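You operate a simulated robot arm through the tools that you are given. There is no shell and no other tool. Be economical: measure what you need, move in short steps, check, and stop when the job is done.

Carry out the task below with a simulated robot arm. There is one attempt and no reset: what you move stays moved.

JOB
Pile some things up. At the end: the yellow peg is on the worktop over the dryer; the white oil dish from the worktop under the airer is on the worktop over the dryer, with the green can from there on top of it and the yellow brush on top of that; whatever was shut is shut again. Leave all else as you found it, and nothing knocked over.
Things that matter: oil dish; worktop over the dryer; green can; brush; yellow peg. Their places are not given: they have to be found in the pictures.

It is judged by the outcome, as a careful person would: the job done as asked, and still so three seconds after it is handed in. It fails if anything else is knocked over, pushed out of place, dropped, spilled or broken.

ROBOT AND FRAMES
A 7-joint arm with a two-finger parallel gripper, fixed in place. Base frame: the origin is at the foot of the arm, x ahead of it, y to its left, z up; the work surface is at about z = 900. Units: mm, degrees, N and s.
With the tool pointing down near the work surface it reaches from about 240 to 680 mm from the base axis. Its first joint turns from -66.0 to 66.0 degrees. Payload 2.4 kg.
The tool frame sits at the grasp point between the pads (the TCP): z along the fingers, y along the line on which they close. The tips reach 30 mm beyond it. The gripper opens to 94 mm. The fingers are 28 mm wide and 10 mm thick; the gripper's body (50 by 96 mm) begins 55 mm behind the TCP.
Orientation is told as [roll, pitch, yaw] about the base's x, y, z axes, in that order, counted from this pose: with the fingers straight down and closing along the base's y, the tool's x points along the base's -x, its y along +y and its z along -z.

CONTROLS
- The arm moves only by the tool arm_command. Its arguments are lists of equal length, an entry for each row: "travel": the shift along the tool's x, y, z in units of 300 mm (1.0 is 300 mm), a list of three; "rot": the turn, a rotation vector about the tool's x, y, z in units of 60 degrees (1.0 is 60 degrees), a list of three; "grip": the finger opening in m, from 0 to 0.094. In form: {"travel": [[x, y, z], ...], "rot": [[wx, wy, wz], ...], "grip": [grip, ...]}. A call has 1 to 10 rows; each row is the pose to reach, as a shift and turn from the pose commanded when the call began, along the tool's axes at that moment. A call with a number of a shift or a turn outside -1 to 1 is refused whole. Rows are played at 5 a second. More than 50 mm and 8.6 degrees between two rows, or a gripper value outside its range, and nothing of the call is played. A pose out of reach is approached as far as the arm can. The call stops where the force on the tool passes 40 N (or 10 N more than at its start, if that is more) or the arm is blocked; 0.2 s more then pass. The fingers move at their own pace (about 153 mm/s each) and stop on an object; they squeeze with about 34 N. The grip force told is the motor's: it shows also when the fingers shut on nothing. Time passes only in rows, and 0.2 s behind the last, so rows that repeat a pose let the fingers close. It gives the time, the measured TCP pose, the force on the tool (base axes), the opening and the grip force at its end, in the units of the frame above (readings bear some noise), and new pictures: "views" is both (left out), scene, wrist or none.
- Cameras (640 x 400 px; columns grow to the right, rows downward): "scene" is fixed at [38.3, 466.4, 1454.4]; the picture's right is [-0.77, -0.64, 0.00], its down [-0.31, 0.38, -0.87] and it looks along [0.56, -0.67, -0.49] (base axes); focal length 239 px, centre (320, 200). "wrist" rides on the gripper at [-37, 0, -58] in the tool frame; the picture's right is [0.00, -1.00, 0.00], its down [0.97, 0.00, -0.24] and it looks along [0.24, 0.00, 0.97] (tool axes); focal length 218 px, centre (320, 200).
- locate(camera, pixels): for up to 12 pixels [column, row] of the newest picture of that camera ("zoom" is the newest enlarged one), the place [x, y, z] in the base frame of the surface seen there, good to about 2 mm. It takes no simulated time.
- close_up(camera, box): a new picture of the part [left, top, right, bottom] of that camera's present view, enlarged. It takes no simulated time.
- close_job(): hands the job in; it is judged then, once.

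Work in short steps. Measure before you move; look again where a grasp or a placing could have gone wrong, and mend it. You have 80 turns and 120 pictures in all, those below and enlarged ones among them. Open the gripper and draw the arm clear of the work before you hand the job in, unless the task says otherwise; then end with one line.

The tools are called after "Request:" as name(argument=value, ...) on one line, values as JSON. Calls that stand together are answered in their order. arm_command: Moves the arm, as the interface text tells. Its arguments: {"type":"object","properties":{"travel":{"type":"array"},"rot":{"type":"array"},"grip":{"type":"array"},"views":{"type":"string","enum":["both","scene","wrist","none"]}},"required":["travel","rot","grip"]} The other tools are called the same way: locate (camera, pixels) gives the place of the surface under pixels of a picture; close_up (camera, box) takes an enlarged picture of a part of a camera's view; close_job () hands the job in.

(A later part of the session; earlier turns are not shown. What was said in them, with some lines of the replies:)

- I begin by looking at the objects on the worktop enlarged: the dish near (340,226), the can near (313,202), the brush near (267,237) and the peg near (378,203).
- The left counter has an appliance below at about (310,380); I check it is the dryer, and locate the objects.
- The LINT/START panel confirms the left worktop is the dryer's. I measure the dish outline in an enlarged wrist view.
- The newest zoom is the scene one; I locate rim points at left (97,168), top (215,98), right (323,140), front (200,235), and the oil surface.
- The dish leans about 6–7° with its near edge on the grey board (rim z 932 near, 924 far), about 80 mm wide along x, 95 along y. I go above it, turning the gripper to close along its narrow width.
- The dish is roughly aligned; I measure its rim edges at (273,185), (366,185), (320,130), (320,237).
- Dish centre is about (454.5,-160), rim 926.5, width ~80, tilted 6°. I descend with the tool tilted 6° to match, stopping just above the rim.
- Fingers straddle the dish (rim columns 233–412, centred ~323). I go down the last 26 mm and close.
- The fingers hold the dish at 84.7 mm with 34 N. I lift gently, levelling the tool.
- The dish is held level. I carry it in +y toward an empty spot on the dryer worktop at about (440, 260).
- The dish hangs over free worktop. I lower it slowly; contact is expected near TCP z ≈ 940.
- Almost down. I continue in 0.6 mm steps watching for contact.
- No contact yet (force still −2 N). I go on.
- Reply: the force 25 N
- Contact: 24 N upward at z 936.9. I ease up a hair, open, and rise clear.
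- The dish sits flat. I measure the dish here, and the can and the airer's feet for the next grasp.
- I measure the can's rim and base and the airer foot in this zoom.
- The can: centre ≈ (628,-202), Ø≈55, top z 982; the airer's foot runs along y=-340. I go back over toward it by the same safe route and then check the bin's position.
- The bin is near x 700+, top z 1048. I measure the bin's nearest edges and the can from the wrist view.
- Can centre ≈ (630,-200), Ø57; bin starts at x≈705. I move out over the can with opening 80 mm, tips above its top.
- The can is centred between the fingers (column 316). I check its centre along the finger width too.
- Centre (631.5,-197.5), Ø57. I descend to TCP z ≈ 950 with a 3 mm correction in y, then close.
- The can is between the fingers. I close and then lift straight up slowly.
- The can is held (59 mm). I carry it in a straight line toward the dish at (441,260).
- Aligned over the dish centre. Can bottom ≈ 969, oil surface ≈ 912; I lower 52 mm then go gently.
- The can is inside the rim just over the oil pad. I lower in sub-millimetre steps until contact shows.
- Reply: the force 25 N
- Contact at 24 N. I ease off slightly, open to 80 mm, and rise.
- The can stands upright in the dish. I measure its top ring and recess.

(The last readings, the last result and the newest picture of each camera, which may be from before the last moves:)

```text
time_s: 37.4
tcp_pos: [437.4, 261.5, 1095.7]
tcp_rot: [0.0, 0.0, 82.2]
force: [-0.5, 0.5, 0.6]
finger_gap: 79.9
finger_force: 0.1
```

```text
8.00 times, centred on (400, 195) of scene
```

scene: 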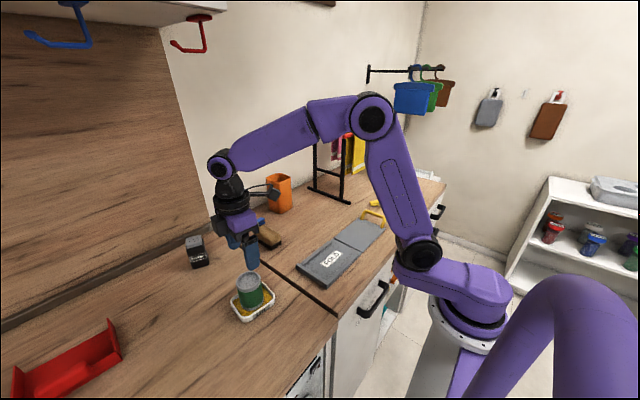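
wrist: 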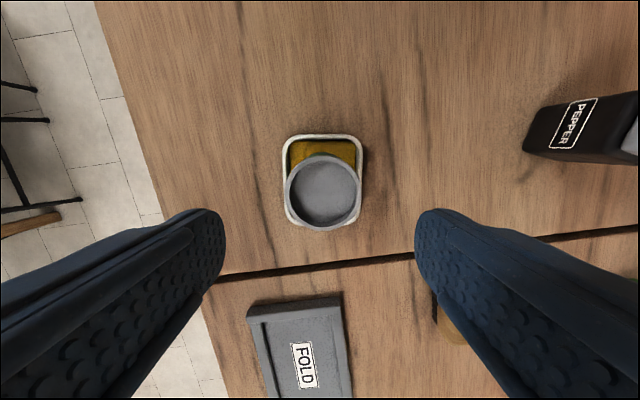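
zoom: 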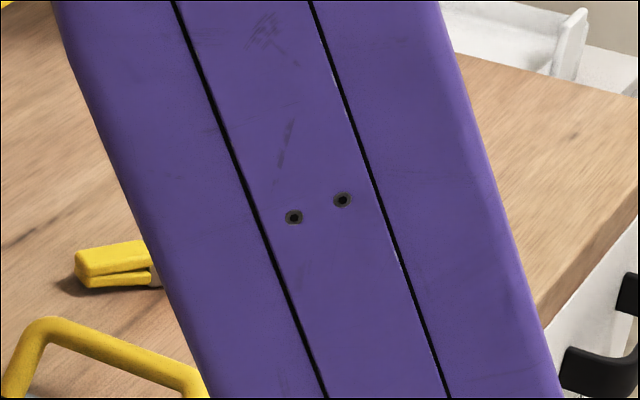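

Can top centre (441.5,262), rim 993, recess floor 982. Next the peg: I swing back toward about (430,-335), turning the gripper to face the peg.

Request:
arm_command(travel=[[0.06, -0.008, -0.02], [0.19, -0.024, -0.02], [0.33, -0.042, -0.02], [0.46, -0.058, -0.02], [0.6, -0.076, -0.02], [0.73, -0.093, -0.02], [0.87, -0.11, -0.02], [1.0, -0.127, -0.02]], rot=[[0, 0, 0], [0, 0, 0], [0, 0, 0], [0, 0, 0], [0, 0, 0], [0, 0, 0], [0, 0, 0], [0, 0, 0]], grip=[0.08, 0.08, 0.08, 0.08, 0.08, 0.08, 0.08, 0.08], views="none")

Request:
arm_command(travel=[[0.12, -0.016, 0], [0.25, -0.032, 0], [0.38, -0.048, 0], [0.51, -0.064, 0], [0.64, -0.081, 0], [0.77, -0.098, 0], [0.89, -0.113, 0], [1.0, -0.127, 0], [1.0, -0.127, 0]], rot=[[0, 0, 0.07], [0, 0, 0.14], [0, 0, 0.21], [0, 0, 0.28], [0, 0, 0.36], [0, 0, 0.44], [0, 0, 0.51], [0, 0, 0.577], [0, 0, 0.577]], grip=[0.08, 0.08, 0.08, 0.08, 0.08, 0.08, 0.08, 0.08, 0.08])

```text
time_s: 39.2
tcp_pos: [436.1, -41.8, 1101.7]
tcp_rot: [0.0, -0.1, 82.1]
force: [0.0, -0.5, -0.2]
finger_gap: 79.9
finger_force: 0.0
```

```text
time_s: 41.2
tcp_pos: [433.7, -345.0, 1102.9]
tcp_rot: [0.0, 0.1, 47.4]
force: [-0.4, 0.1, 0.7]
finger_gap: 80.0
finger_force: 0.1
```

scene: 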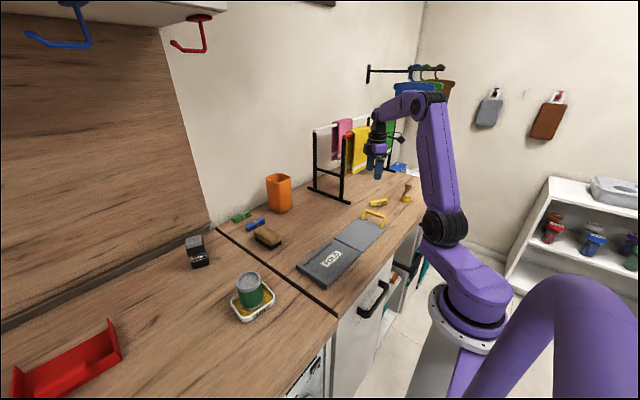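
wrist: 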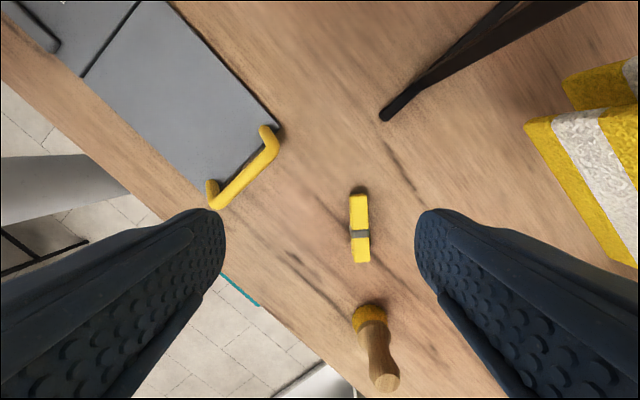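

The peg is nearly aligned, at (360,228). I locate it, the brush, and the hanging towel.

Request:
close_up(camera="wrist", box=[300, 170, 440, 400])

Request:
locate(camera="wrist", pixels=[[359, 197], [360, 215], [360, 234], [362, 260], [351, 225], [369, 225], [530, 125], [632, 264], [372, 322], [385, 382], [357, 315], [575, 105]])

```text
1.74 times, centred on (370, 285) of wrist
```

zoom: 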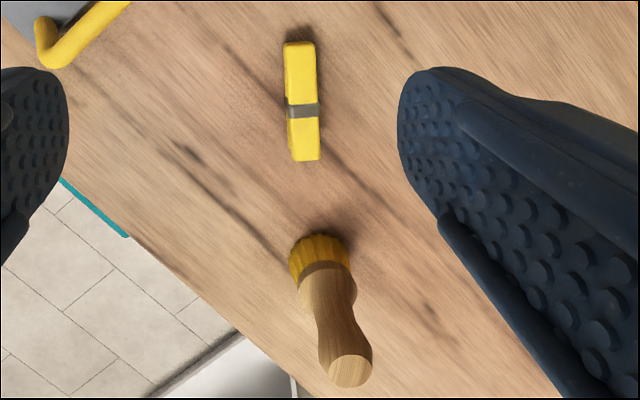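

```text
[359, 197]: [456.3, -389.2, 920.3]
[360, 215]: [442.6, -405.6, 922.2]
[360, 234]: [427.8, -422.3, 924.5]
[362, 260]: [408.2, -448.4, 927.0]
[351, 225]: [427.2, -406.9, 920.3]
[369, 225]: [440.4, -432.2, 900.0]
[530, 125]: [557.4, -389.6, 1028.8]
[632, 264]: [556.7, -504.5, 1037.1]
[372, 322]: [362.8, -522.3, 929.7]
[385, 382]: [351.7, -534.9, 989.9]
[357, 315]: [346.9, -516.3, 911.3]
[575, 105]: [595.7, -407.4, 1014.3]
```

Peg centre ≈ (432,-418), direction needs yaw ≈ 50.5°. I go over it and lower to z 975 for a check.

Request:
arm_command(travel=[[0.06, -0.05, 0.07], [0.12, -0.1, 0.15], [0.184, -0.162, 0.23], [0.184, -0.162, 0.32], [0.184, -0.162, 0.38], [0.184, -0.162, 0.427], [0.184, -0.162, 0.427]], rot=[[0, 0, -0.02], [0, 0, -0.03], [0, 0, -0.05], [0, 0, -0.05], [0, 0, -0.05], [0, 0, -0.05], [0, 0, -0.05]], grip=[0.06, 0.06, 0.06, 0.06, 0.06, 0.06, 0.06])

```text
time_s: 42.8
tcp_pos: [433.9, -416.8, 975.1]
tcp_rot: [0.0, 0.0, 50.6]
force: [1.6, -0.1, -0.2]
finger_gap: 60.0
finger_force: 0.1
```

scene: 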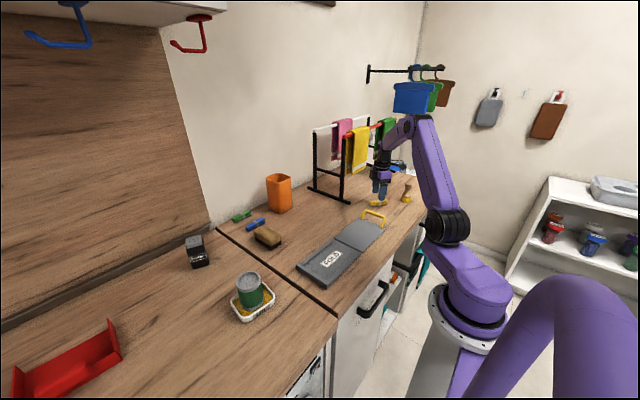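
wrist: 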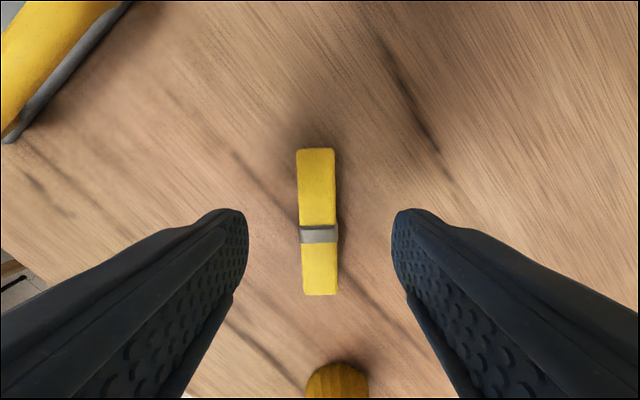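

Well aligned. I descend 41 mm, close on the peg, and lift.

Request:
arm_command(travel=[[0.008, 0, 0.06], [0.008, 0, 0.11], [0.008, 0, 0.137], [0.008, 0, 0.137], [0.008, 0, 0.137], [0.008, 0, 0.137], [0.008, 0, 0.137]], rot=[[0, 0, 0], [0, 0, 0], [0, 0, 0], [0, 0, 0], [0, 0, 0], [0, 0, 0], [0, 0, 0]], grip=[0.06, 0.06, 0.06, 0.05, 0.03, 0.01, 0.005], views="none")

Request:
arm_command(travel=[[0, 0, -0.03], [0, 0, -0.1], [0, 0, -0.2], [0, 0, -0.32], [0, 0, -0.44], [0, 0, -0.44]], rot=[[0, 0, 0], [0, 0, 0], [0, 0, 0], [0, 0, 0], [0, 0, 0], [0, 0, 0]], grip=[0.005, 0.005, 0.005, 0.005, 0.005, 0.005])

```text
time_s: 44.4
tcp_pos: [433.7, -418.1, 933.0]
tcp_rot: [0.0, 0.0, 50.6]
force: [0.0, 0.3, 0.5]
finger_gap: 20.3
finger_force: 34.2
```

```text
time_s: 45.8
tcp_pos: [431.4, -419.1, 1067.5]
tcp_rot: [0.0, 0.0, 50.6]
force: [-0.7, 0.1, 0.6]
finger_gap: 20.3
finger_force: 33.9
```

scene: 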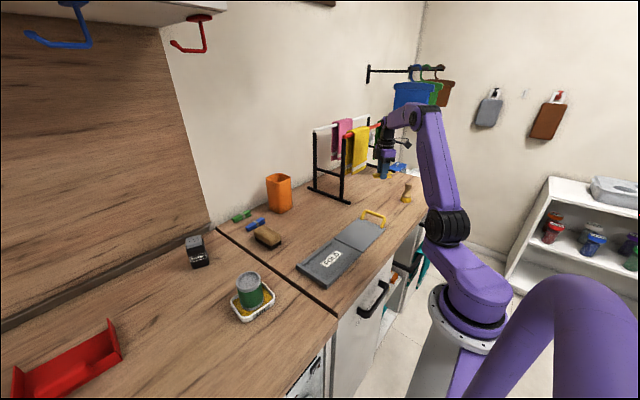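
wrist: 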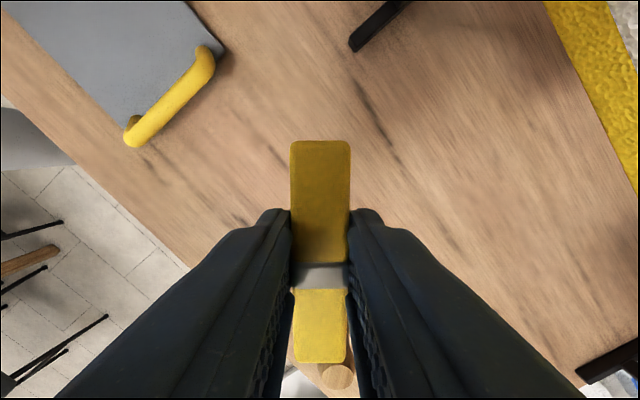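

Peg held (20 mm). I carry it to a free spot on the dryer worktop at about (560, 225).

Request:
arm_command(travel=[[-0.06, 0.032, 0], [-0.16, 0.085, 0], [-0.27, 0.144, 0], [-0.38, 0.203, 0], [-0.49, 0.262, 0], [-0.6, 0.32, 0], [-0.7, 0.374, 0], [-0.8, 0.427, 0], [-0.89, 0.475, 0], [-0.966, 0.516, 0]], rot=[[0, 0, 0], [0, 0, 0], [0, 0, 0], [0, 0, 0], [0, 0, 0], [0, 0, 0], [0, 0, 0], [0, 0, 0], [0, 0, 0], [0, 0, 0]], grip=[0.005, 0.005, 0.005, 0.005, 0.005, 0.005, 0.005, 0.005, 0.005, 0.005], views="none")

Request:
arm_command(travel=[[-0.1, 0.053, 0], [-0.21, 0.112, 0], [-0.32, 0.171, 0], [-0.43, 0.23, 0], [-0.54, 0.288, 0], [-0.65, 0.347, 0], [-0.76, 0.406, 0], [-0.87, 0.465, 0], [-0.966, 0.516, 0], [-0.966, 0.516, 0]], rot=[[0, 0, 0], [0, 0, 0], [0, 0, 0], [0, 0, 0], [0, 0, 0], [0, 0, 0], [0, 0, 0], [0, 0, 0], [0, 0, 0], [0, 0, 0]], grip=[0.005, 0.005, 0.005, 0.005, 0.005, 0.005, 0.005, 0.005, 0.005, 0.005])

```text
time_s: 48.0
tcp_pos: [497.0, -94.6, 1064.9]
tcp_rot: [0.0, 0.0, 50.7]
force: [-0.6, 0.4, -0.5]
finger_gap: 20.4
finger_force: 34.2
```

```text
time_s: 50.2
tcp_pos: [561.5, 223.8, 1065.6]
tcp_rot: [0.0, 0.0, 50.6]
force: [-0.4, -0.1, 0.5]
finger_gap: 20.5
finger_force: 34.3
```

scene: 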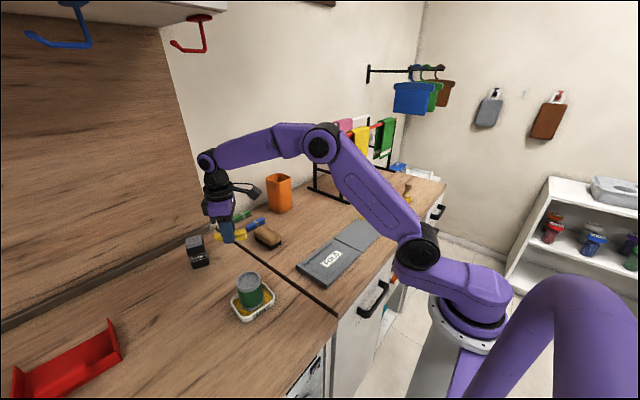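
wrist: 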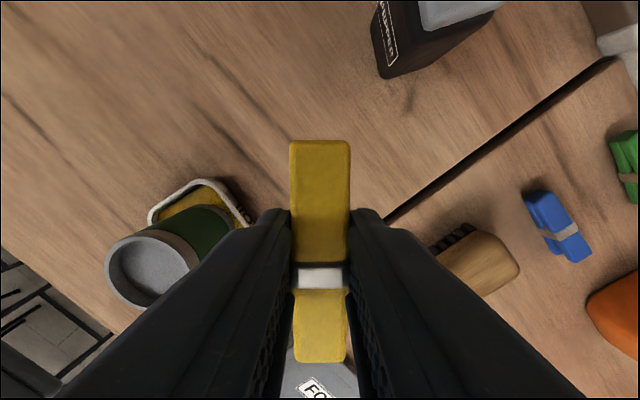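

Clear spot below. I lower to near 938, then gently.

Request:
arm_command(travel=[[0, 0, 0.08], [0, 0, 0.18], [0, 0, 0.28], [0, 0, 0.36], [0, 0, 0.4], [0, 0, 0.42], [0, 0, 0.428], [0, 0, 0.428]], rot=[[0, 0, 0], [0, 0, 0], [0, 0, 0], [0, 0, 0], [0, 0, 0], [0, 0, 0], [0, 0, 0], [0, 0, 0]], grip=[0.005, 0.005, 0.005, 0.005, 0.005, 0.005, 0.005, 0.005], views="none")

Request:
arm_command(travel=[[0, 0, 0.003], [0, 0, 0.006], [0, 0, 0.009], [0, 0, 0.011], [0, 0, 0.011]], rot=[[0, 0, 0], [0, 0, 0], [0, 0, 0], [0, 0, 0], [0, 0, 0]], grip=[0.005, 0.005, 0.005, 0.005, 0.005])

```text
time_s: 52.0
tcp_pos: [560.6, 225.5, 936.8]
tcp_rot: [0.0, 0.0, 50.6]
force: [0.3, -0.5, -0.1]
finger_gap: 20.4
finger_force: 34.4
```

```text
time_s: 53.2
tcp_pos: [560.6, 225.0, 934.2]
tcp_rot: [0.0, 0.0, 50.6]
force: [0.6, 0.1, -0.7]
finger_gap: 20.5
finger_force: 34.3
```

scene: 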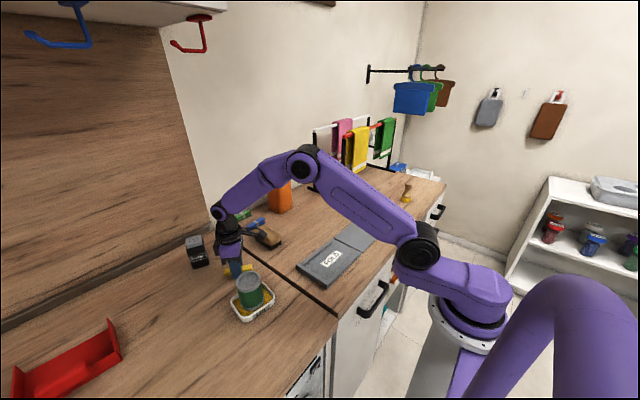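
wrist: 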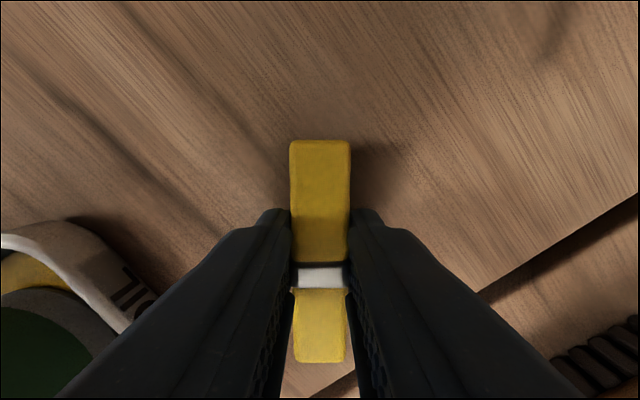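

Not in contact yet; another 1.5 mm, then release if touching.

Request:
arm_command(travel=[[0, 0, 0.002], [0, 0, 0.004], [0, 0, 0.006], [0, 0, 0.006]], rot=[[0, 0, 0], [0, 0, 0], [0, 0, 0], [0, 0, 0]], grip=[0.005, 0.005, 0.005, 0.005], views="none")

```text
time_s: 54.2
tcp_pos: [561.3, 224.6, 933.3]
tcp_rot: [0.0, -0.1, 50.6]
force: [-0.6, -0.4, 4.3]
finger_gap: 20.3
finger_force: 33.5
```

Touching (4 N). I open to 44 mm and rise.

Request:
arm_command(travel=[[0, 0, 0], [0, 0, 0], [0, 0, 0], [0, 0, -0.04], [0, 0, -0.12], [0, 0, -0.25], [0, 0, -0.4], [0, 0, -0.5]], rot=[[0, 0, 0], [0, 0, 0], [0, 0, 0], [0, 0, 0], [0, 0, 0], [0, 0, 0], [0, 0, 0], [0, 0, 0]], grip=[0.03, 0.044, 0.044, 0.044, 0.044, 0.044, 0.044, 0.044])

```text
time_s: 56.0
tcp_pos: [562.2, 225.4, 1081.8]
tcp_rot: [0.1, 0.0, 50.7]
force: [0.2, 0.0, 0.1]
finger_gap: 43.8
finger_force: 0.1
```

scene: 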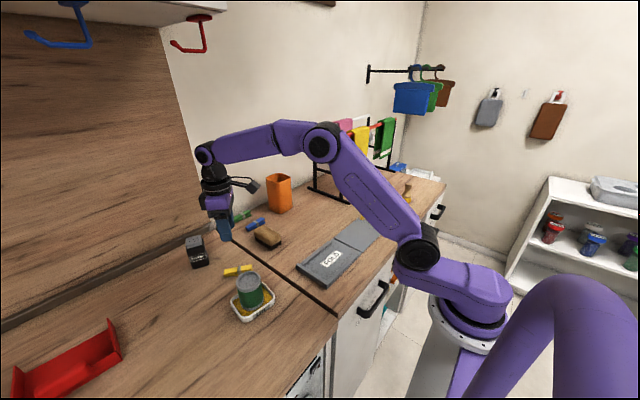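
wrist: 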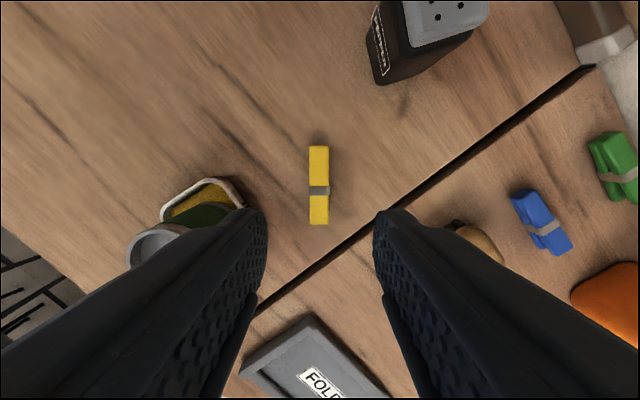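

The peg rests on the dryer worktop at about (560,225). Now I go back to the brush near (347,-525) in three strides at z ≈ 1085.

Request:
arm_command(travel=[[0.08, -0.036, 0], [0.2, -0.09, 0], [0.33, -0.148, 0], [0.47, -0.211, 0], [0.61, -0.274, 0], [0.741, -0.333, 0]], rot=[[0, 0, 0], [0, 0, 0], [0, 0, 0], [0, 0, 0], [0, 0, 0], [0, 0, 0]], grip=[0.06, 0.06, 0.06, 0.06, 0.06, 0.06], views="none")

Request:
arm_command(travel=[[0.12, -0.054, 0], [0.25, -0.112, 0], [0.38, -0.171, 0], [0.5, -0.225, 0], [0.62, -0.279, 0], [0.741, -0.333, 0]], rot=[[0, 0, 0], [0, 0, 0], [0, 0, 0], [0, 0, 0], [0, 0, 0], [0, 0, 0]], grip=[0.06, 0.06, 0.06, 0.06, 0.06, 0.06], views="none")

Request:
arm_command(travel=[[0.12, -0.054, 0], [0.25, -0.112, 0], [0.38, -0.171, 0], [0.5, -0.225, 0], [0.62, -0.279, 0], [0.741, -0.333, 0], [0.741, -0.333, 0]], rot=[[0, 0, 0], [0, 0, 0], [0, 0, 0], [0, 0, 0], [0, 0, 0], [0, 0, 0], [0, 0, 0]], grip=[0.06, 0.06, 0.06, 0.06, 0.06, 0.06, 0.06])

```text
time_s: 57.4
tcp_pos: [498.0, -9.3, 1081.3]
tcp_rot: [0.0, 0.0, 50.6]
force: [0.1, -0.5, 0.4]
finger_gap: 59.9
finger_force: 0.0
```

```text
time_s: 58.8
tcp_pos: [433.1, -246.9, 1081.8]
tcp_rot: [0.0, 0.0, 50.6]
force: [-0.4, 0.2, -0.6]
finger_gap: 60.1
finger_force: 0.0
```

```text
time_s: 60.4
tcp_pos: [370.1, -481.3, 1081.3]
tcp_rot: [-0.1, 0.1, 50.6]
force: [-0.2, -0.3, 0.5]
finger_gap: 59.8
finger_force: 0.0
```

scene: 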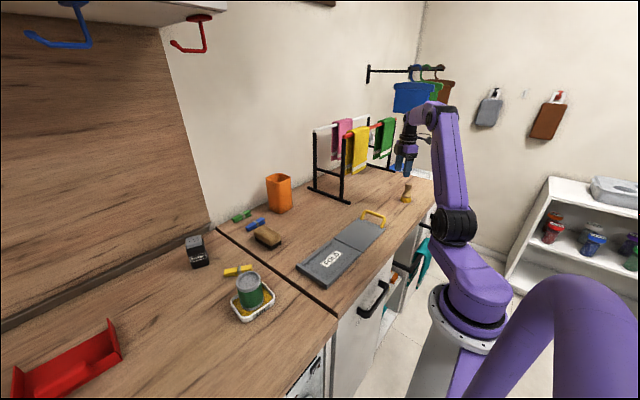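
wrist: 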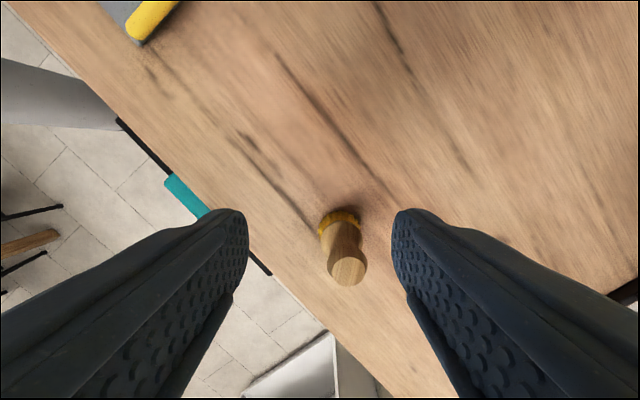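

Request:
close_up(camera="scene", box=[385, 165, 433, 213])

Request:
locate(camera="zoom", pixels=[[295, 140]])

Request:
locate(camera="wrist", pixels=[[348, 268], [333, 266], [362, 266], [348, 283], [322, 222], [358, 218], [340, 208], [344, 240]])

```text
8.33 times, centred on (409, 189) of scene
```

zoom: 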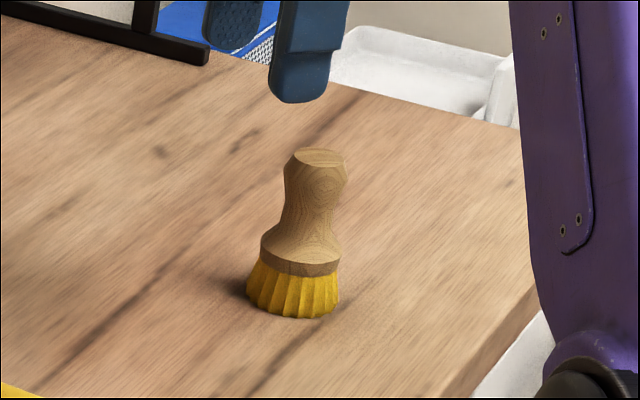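

```text
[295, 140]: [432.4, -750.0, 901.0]
```

```text
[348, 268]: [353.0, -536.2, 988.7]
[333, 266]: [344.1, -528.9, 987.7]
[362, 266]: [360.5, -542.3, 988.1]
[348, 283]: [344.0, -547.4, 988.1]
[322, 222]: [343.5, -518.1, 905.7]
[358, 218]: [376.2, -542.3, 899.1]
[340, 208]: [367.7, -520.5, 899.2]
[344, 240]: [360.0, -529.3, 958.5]
```

Brush: top centre ≈ (352,-536, z 988), handle bulge around z 972, bristles Ø≈50. I go above it with tips just over its top.

Request:
arm_command(travel=[[0.08, -0.03, 0], [0.179, -0.07, 0], [0.179, -0.07, 0.08], [0.179, -0.07, 0.16], [0.179, -0.07, 0.16]], rot=[[0, 0, 0], [0, 0, 0], [0, 0, 0], [0, 0, 0], [0, 0, 0]], grip=[0.06, 0.06, 0.06, 0.06, 0.06])

Request:
locate(camera="wrist", pixels=[[320, 230], [310, 230], [330, 230], [320, 220], [320, 240], [320, 250]])

```text
time_s: 61.6
tcp_pos: [351.8, -535.4, 1032.6]
tcp_rot: [0.0, -0.1, 50.6]
force: [-0.1, -0.5, 0.0]
finger_gap: 60.0
finger_force: 0.0
```

scene: 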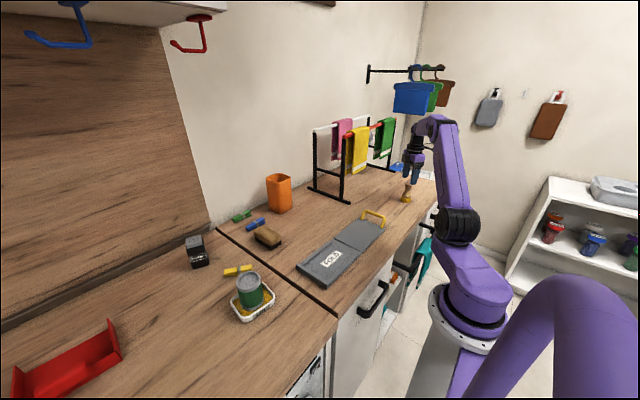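
wrist: 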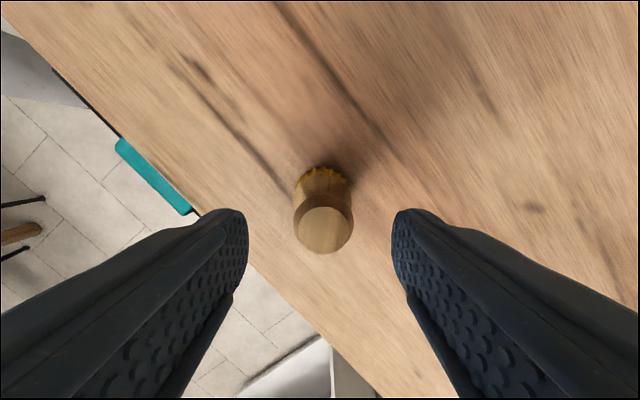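

```text
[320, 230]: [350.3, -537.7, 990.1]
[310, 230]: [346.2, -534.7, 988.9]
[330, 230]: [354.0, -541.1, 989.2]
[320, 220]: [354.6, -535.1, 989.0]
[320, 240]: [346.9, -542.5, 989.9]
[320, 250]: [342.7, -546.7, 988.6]
```

Top disc centre at (323,230) → (351.7,-538.8); I shift ~3 mm, descend to z ≈ 970 and close on the handle.

Request:
arm_command(travel=[[0.009, -0.007, 0.02], [0.009, -0.007, 0.09], [0.009, -0.007, 0.16], [0.009, -0.007, 0.209], [0.009, -0.007, 0.209], [0.009, -0.007, 0.209], [0.009, -0.007, 0.209], [0.009, -0.007, 0.209]], rot=[[0, 0, 0], [0, 0, 0], [0, 0, 0], [0, 0, 0], [0, 0, 0], [0, 0, 0], [0, 0, 0], [0, 0, 0]], grip=[0.06, 0.06, 0.06, 0.06, 0.05, 0.035, 0.02, 0.015])

Request:
close_up(camera="scene", box=[385, 165, 433, 213])

```text
time_s: 63.4
tcp_pos: [350.9, -536.8, 971.1]
tcp_rot: [-0.1, 0.0, 50.6]
force: [-0.3, 0.4, 0.8]
finger_gap: 29.4
finger_force: 33.8
```

scene: 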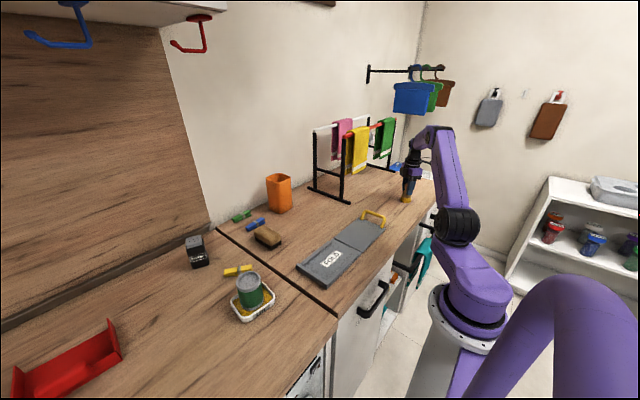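
wrist: 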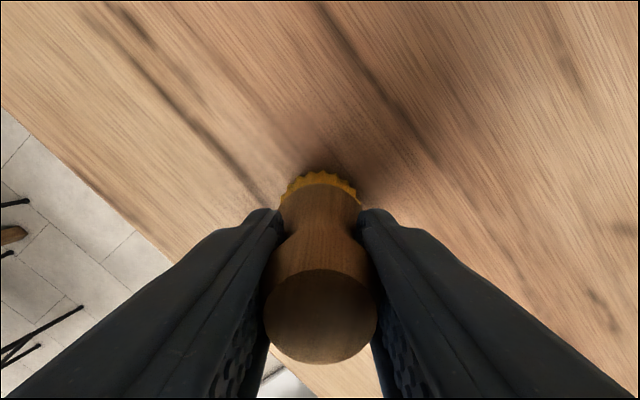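

```text
8.33 times, centred on (409, 189) of scene
```

zoom: 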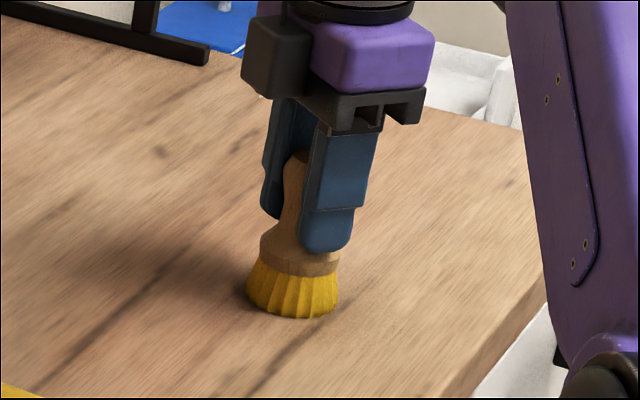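

Held at 29.4 mm and centred. I lift to about z 1110.

Request:
arm_command(travel=[[0, 0, -0.02], [0, 0, -0.07], [0, 0, -0.15], [0, 0, -0.26], [0, 0, -0.37], [0, 0, -0.48], [0, 0, -0.48]], rot=[[0, 0, 0], [0, 0, 0], [0, 0, 0], [0, 0, 0], [0, 0, 0], [0, 0, 0], [0, 0, 0]], grip=[0.015, 0.015, 0.015, 0.015, 0.015, 0.015, 0.015])

```text
time_s: 65.0
tcp_pos: [351.9, -538.4, 1116.3]
tcp_rot: [0.0, 0.0, 50.6]
force: [0.1, 0.3, -0.4]
finger_gap: 29.5
finger_force: 34.1
```

scene: 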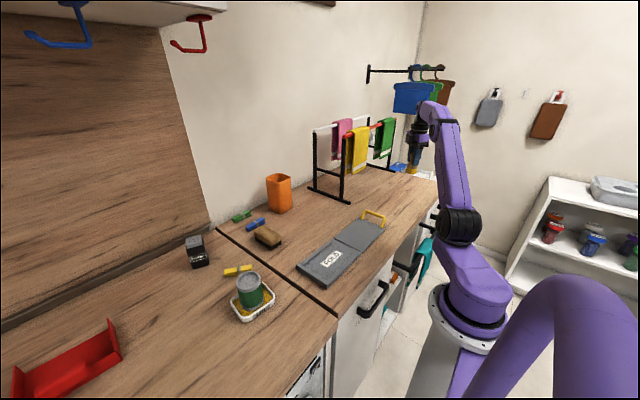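
wrist: 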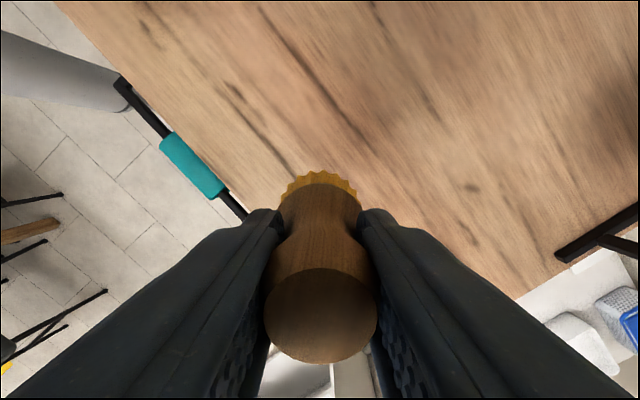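

Now the carry to the can at (441.5,262) in three strides at z ≈ 1116.

Request:
arm_command(travel=[[-0.05, 0.032, 0], [-0.14, 0.091, 0], [-0.24, 0.156, 0], [-0.34, 0.221, 0], [-0.44, 0.286, 0], [-0.54, 0.351, 0], [-0.65, 0.422, 0], [-0.751, 0.488, 0]], rot=[[0, 0, 0], [0, 0, 0], [0, 0, 0], [0, 0, 0], [0, 0, 0], [0, 0, 0], [0, 0, 0], [0, 0, 0]], grip=[0.015, 0.015, 0.015, 0.015, 0.015, 0.015, 0.015, 0.015], views="none")

Request:
arm_command(travel=[[-0.09, 0.058, 0], [-0.18, 0.117, 0], [-0.27, 0.175, 0], [-0.36, 0.234, 0], [-0.46, 0.299, 0], [-0.56, 0.364, 0], [-0.66, 0.429, 0], [-0.751, 0.488, 0]], rot=[[0, 0, 0], [0, 0, 0], [0, 0, 0], [0, 0, 0], [0, 0, 0], [0, 0, 0], [0, 0, 0], [0, 0, 0]], grip=[0.015, 0.015, 0.015, 0.015, 0.015, 0.015, 0.015, 0.015], views="none")

Request:
arm_command(travel=[[-0.09, 0.058, 0], [-0.18, 0.117, 0], [-0.28, 0.182, 0], [-0.38, 0.247, 0], [-0.48, 0.312, 0], [-0.58, 0.377, 0], [-0.67, 0.435, 0], [-0.751, 0.488, 0], [-0.751, 0.488, 0]], rot=[[0, 0, 0], [0, 0, 0], [0, 0, 0], [0, 0, 0], [0, 0, 0], [0, 0, 0], [0, 0, 0], [0, 0, 0], [0, 0, 0]], grip=[0.015, 0.015, 0.015, 0.015, 0.015, 0.015, 0.015, 0.015, 0.015])

Request:
close_up(camera="scene", box=[200, 230, 300, 330])

```text
time_s: 66.8
tcp_pos: [380.3, -271.4, 1115.2]
tcp_rot: [0.0, 0.0, 50.6]
force: [-0.2, 0.1, -0.5]
finger_gap: 28.9
finger_force: 34.4
```

```text
time_s: 68.6
tcp_pos: [411.4, -6.5, 1114.0]
tcp_rot: [0.1, 0.0, 50.6]
force: [0.4, 0.3, -0.7]
finger_gap: 28.9
finger_force: 33.9
```

```text
time_s: 70.6
tcp_pos: [441.4, 264.9, 1114.3]
tcp_rot: [0.0, 0.0, 50.6]
force: [0.2, 0.0, 0.5]
finger_gap: 28.6
finger_force: 34.3
```

scene: 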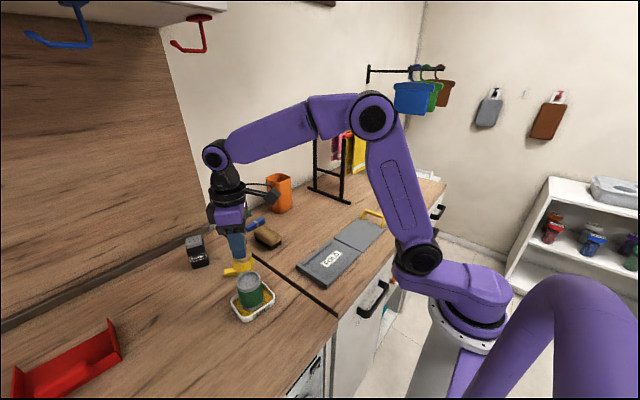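
wrist: 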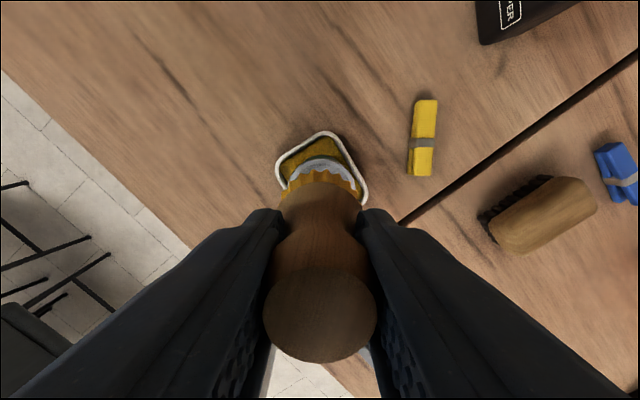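

```text
4.00 times, centred on (250, 280) of scene
```

zoom: 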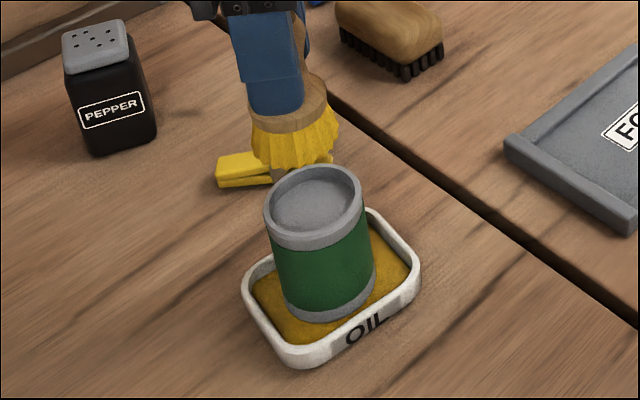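

Brush is over the can, ~2.5 mm too far in +y. I correct and lower to about 10 mm over the rim for a check.

Request:
arm_command(travel=[[0.006, -0.005, 0.03], [0.006, -0.005, 0.07], [0.006, -0.005, 0.1], [0.006, -0.005, 0.12], [0.006, -0.005, 0.12], [0.006, -0.005, 0.12]], rot=[[0, 0, 0], [0, 0, 0], [0, 0, 0], [0, 0, 0], [0, 0, 0], [0, 0, 0]], grip=[0.015, 0.015, 0.015, 0.015, 0.015, 0.015])

Request:
close_up(camera="scene", box=[220, 245, 280, 305])

Request:
close_up(camera="wrist", box=[250, 120, 390, 220])

```text
time_s: 72.0
tcp_pos: [441.6, 259.4, 1079.2]
tcp_rot: [-0.1, 0.0, 50.6]
force: [-0.1, -0.1, -0.7]
finger_gap: 28.2
finger_force: 34.1
```

scene: 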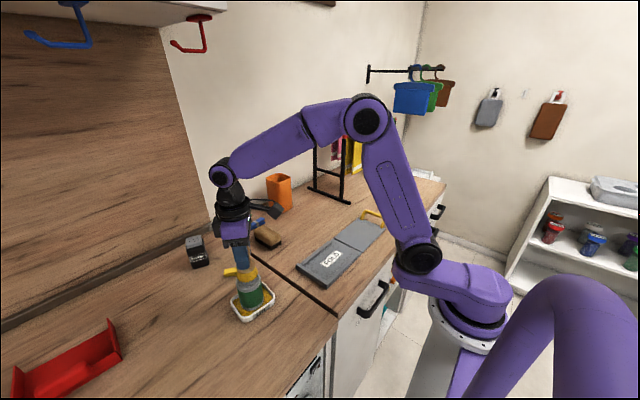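
wrist: 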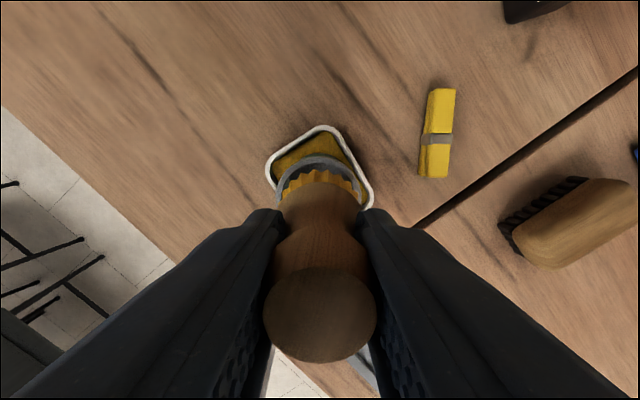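

```text
6.67 times, centred on (250, 275) of scene
```

zoom: 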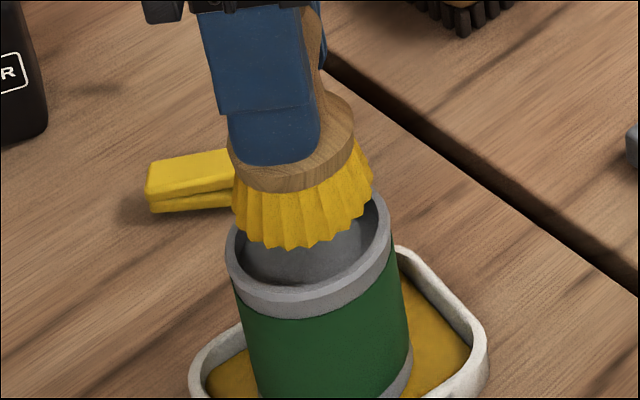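

```text
4.00 times, centred on (320, 170) of wrist
```

zoom: 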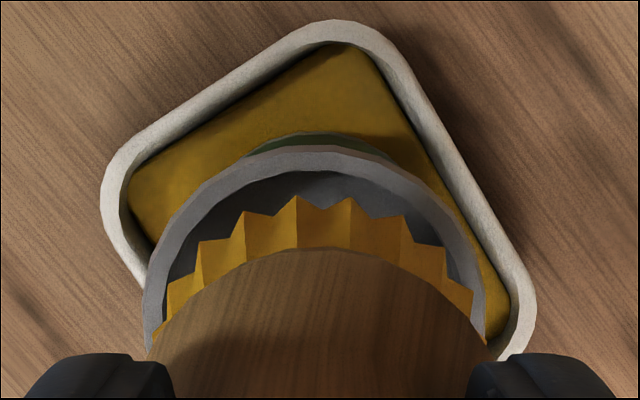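

The brush is centred sideways; by geometry it is ~1.5 mm off along the tool's x. I correct and lower gently, expecting contact on the rim at TCP ≈ 1064 or in the recess at ≈ 1053.

Request:
arm_command(travel=[[-0.005, 0, 0.01], [-0.005, 0, 0.02], [-0.005, 0, 0.03], [-0.005, 0, 0.04], [-0.005, 0, 0.046], [-0.005, 0, 0.05], [-0.005, 0, 0.05]], rot=[[0, 0, 0], [0, 0, 0], [0, 0, 0], [0, 0, 0], [0, 0, 0], [0, 0, 0], [0, 0, 0]], grip=[0.015, 0.015, 0.015, 0.015, 0.015, 0.015, 0.015], views="scene")

Request:
close_up(camera="scene", box=[220, 245, 280, 305])

```text
time_s: 73.6
tcp_pos: [443.7, 261.4, 1064.7]
tcp_rot: [0.0, 0.0, 50.6]
force: [0.7, 0.3, -0.7]
finger_gap: 28.0
finger_force: 33.8
```

scene: 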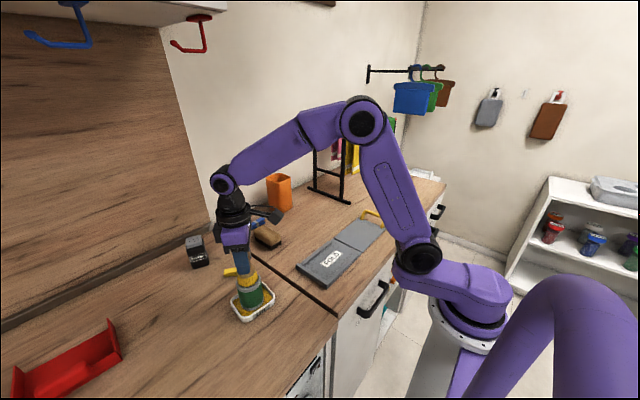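

```text
6.67 times, centred on (250, 275) of scene
```

zoom: 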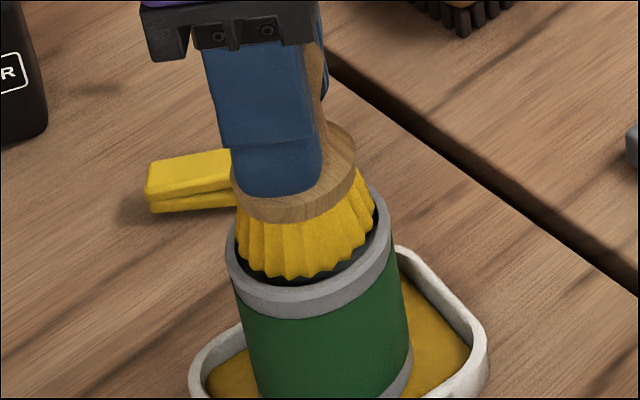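

The bristles are entering the recess, fractionally close on the left side. I shift back 0.9 mm and lower slowly.

Request:
arm_command(travel=[[0.003, 0, 0.004], [0.003, 0, 0.009], [0.003, 0, 0.014], [0.003, 0, 0.019], [0.003, 0, 0.024], [0.003, 0, 0.028], [0.003, 0, 0.028]], rot=[[0, 0, 0], [0, 0, 0], [0, 0, 0], [0, 0, 0], [0, 0, 0], [0, 0, 0], [0, 0, 0]], grip=[0.015, 0.015, 0.015, 0.015, 0.015, 0.015, 0.015], views="scene")

Request:
close_up(camera="scene", box=[220, 245, 280, 305])

```text
time_s: 74.7
tcp_pos: [441.4, 261.7, 1061.7]
tcp_rot: [-0.1, -0.5, 50.6]
force: [-2.5, -2.0, 9.7]
finger_gap: 28.5
finger_force: 33.6
stopped in row 5: the force on the tool passed its limit (the readings are from after the stop); the commanded pose is now the measured one
```

scene: 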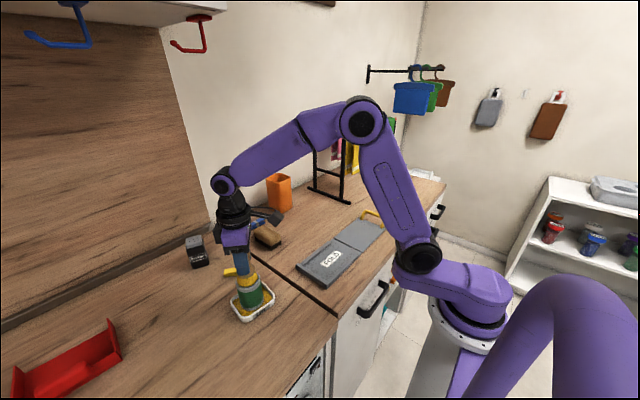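

```text
6.67 times, centred on (250, 275) of scene
```

zoom: 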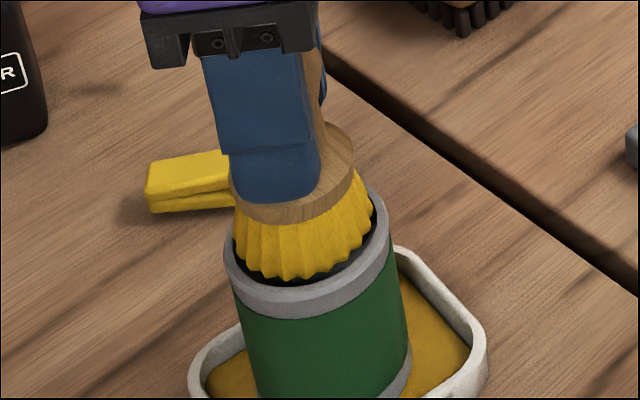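

Contact at the rim level (expected 1064), brush centred within ~1 mm. I relax 0.6 mm and open the fingers slowly without moving, then look.

Request:
arm_command(travel=[[0, 0, -0.001], [0, 0, -0.001], [0, 0, -0.001], [0, 0, -0.001], [0, 0, -0.001], [0, 0, -0.001]], rot=[[0, 0, 0], [0, 0, 0], [0, 0, 0], [0, 0, 0], [0, 0, 0], [0, 0, 0]], grip=[0.028, 0.03, 0.034, 0.04, 0.05, 0.055])

Request:
close_up(camera="scene", box=[220, 245, 280, 305])

```text
time_s: 76.1
tcp_pos: [442.1, 261.5, 1060.9]
tcp_rot: [-0.1, -0.4, 50.7]
force: [0.5, 0.5, 0.6]
finger_gap: 54.8
finger_force: 0.2
```

scene: 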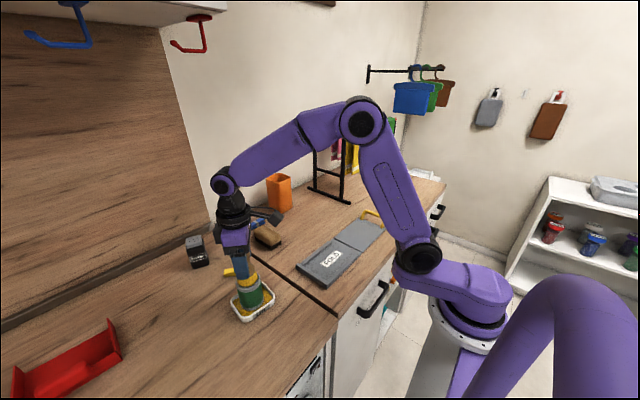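
wrist: 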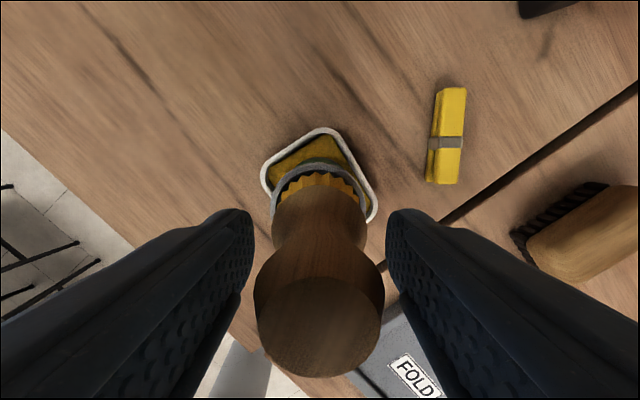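

```text
6.67 times, centred on (250, 275) of scene
```

zoom: 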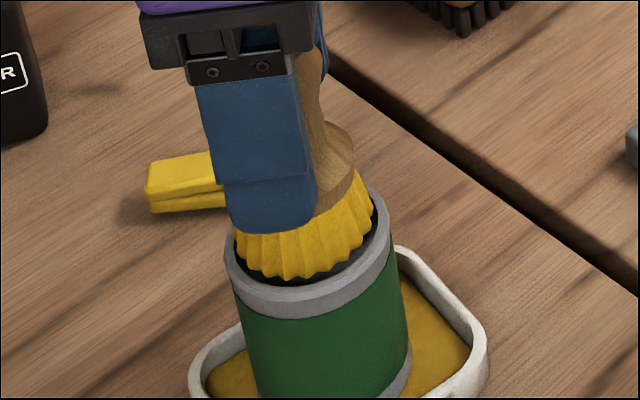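

The brush stands by itself on the can. I draw straight up slowly, clear of its top (z ≈ 1081).

Request:
arm_command(travel=[[0, 0, -0.02], [0, 0, -0.07], [0, 0, -0.14], [0, 0, -0.22], [0, 0, -0.32], [0, 0, -0.42], [0, 0, -0.5], [0, 0, -0.5]], rot=[[0, 0, 0], [0, 0, 0], [0, 0, 0], [0, 0, 0], [0, 0, 0], [0, 0, 0], [0, 0, 0], [0, 0, 0]], grip=[0.06, 0.065, 0.065, 0.065, 0.065, 0.065, 0.065, 0.065])

Request:
close_up(camera="scene", box=[200, 230, 300, 330])

```text
time_s: 77.9
tcp_pos: [441.3, 262.1, 1213.3]
tcp_rot: [-0.2, -0.4, 50.6]
force: [0.0, 0.0, 0.0]
finger_gap: 65.0
finger_force: 0.0
```

scene: 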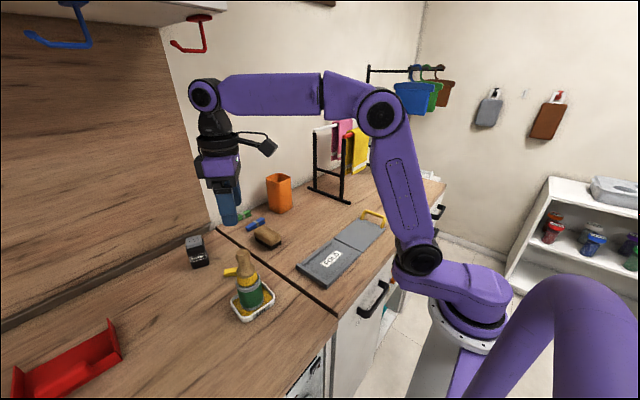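
wrist: 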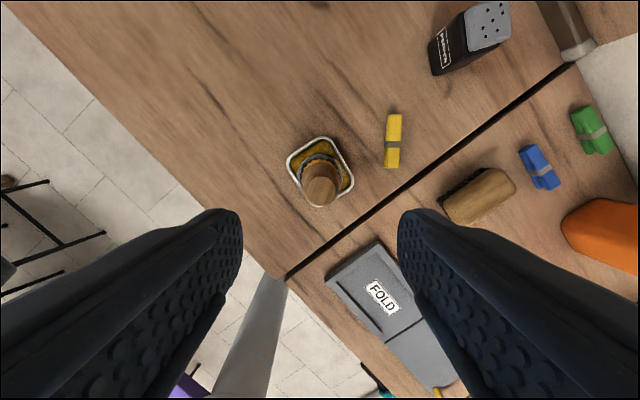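

```text
4.00 times, centred on (250, 280) of scene
```

zoom: 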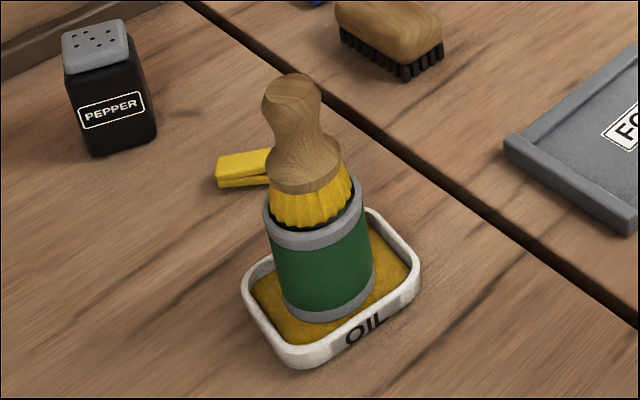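

The pile stands straight: dish, can, brush, with the peg beside it. I draw the arm away toward the start position and take a final look.

Request:
arm_command(travel=[[0.08, -0.06, -0.02], [0.18, -0.14, -0.03], [0.28, -0.22, -0.03], [0.38, -0.3, -0.03], [0.48, -0.38, -0.03], [0.58, -0.46, -0.03], [0.68, -0.54, -0.03], [0.76, -0.6, -0.03], [0.76, -0.6, -0.03]], rot=[[0, 0, 0], [0, 0, 0], [0, 0, 0], [0, 0, 0], [0, 0, 0], [0, 0, 0], [0, 0, 0], [0, 0, 0], [0, 0, 0]], grip=[0.08, 0.09, 0.094, 0.094, 0.094, 0.094, 0.094, 0.094, 0.094])

Request:
close_up(camera="scene", box=[190, 160, 440, 330])

```text
time_s: 79.9
tcp_pos: [436.9, -28.9, 1217.6]
tcp_rot: [0.0, -0.4, 50.5]
force: [-1.0, -0.4, -0.4]
finger_gap: 94.0
finger_force: 0.0
```

scene: 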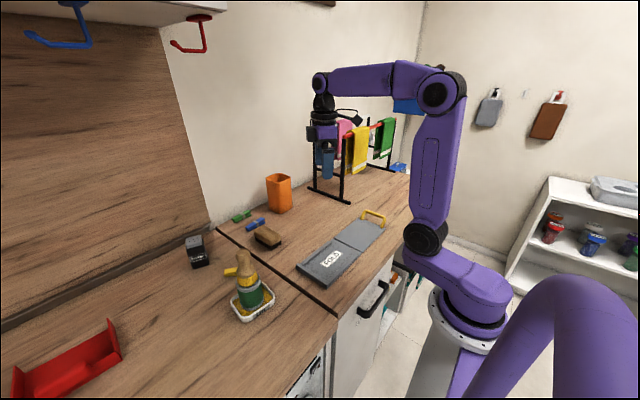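
wrist: 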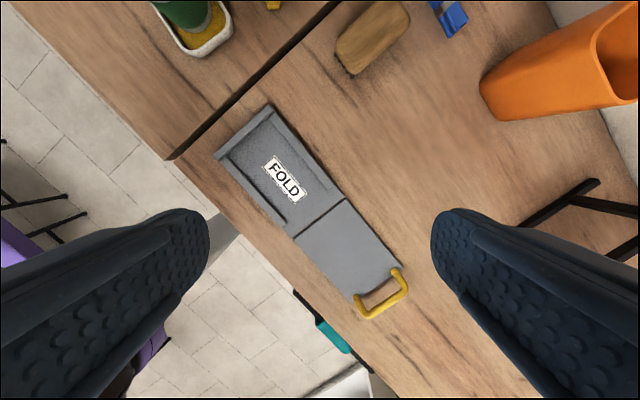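

```text
2.35 times, centred on (315, 245) of scene
```

zoom: 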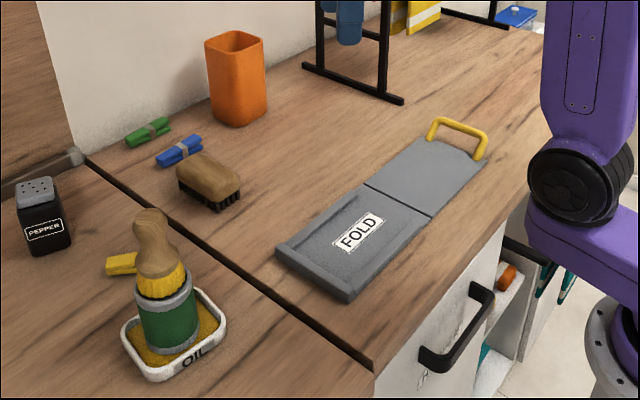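

Everything is in place, nothing else has moved, and the arm is clear with its gripper open, so I hand the job in.

Request:
close_job()

```text
The job is handed in.
```

The yellow peg is on the worktop over the dryer; beside it stands the pile of oil dish, green can and yellow brush, and nothing was opened or knocked over.
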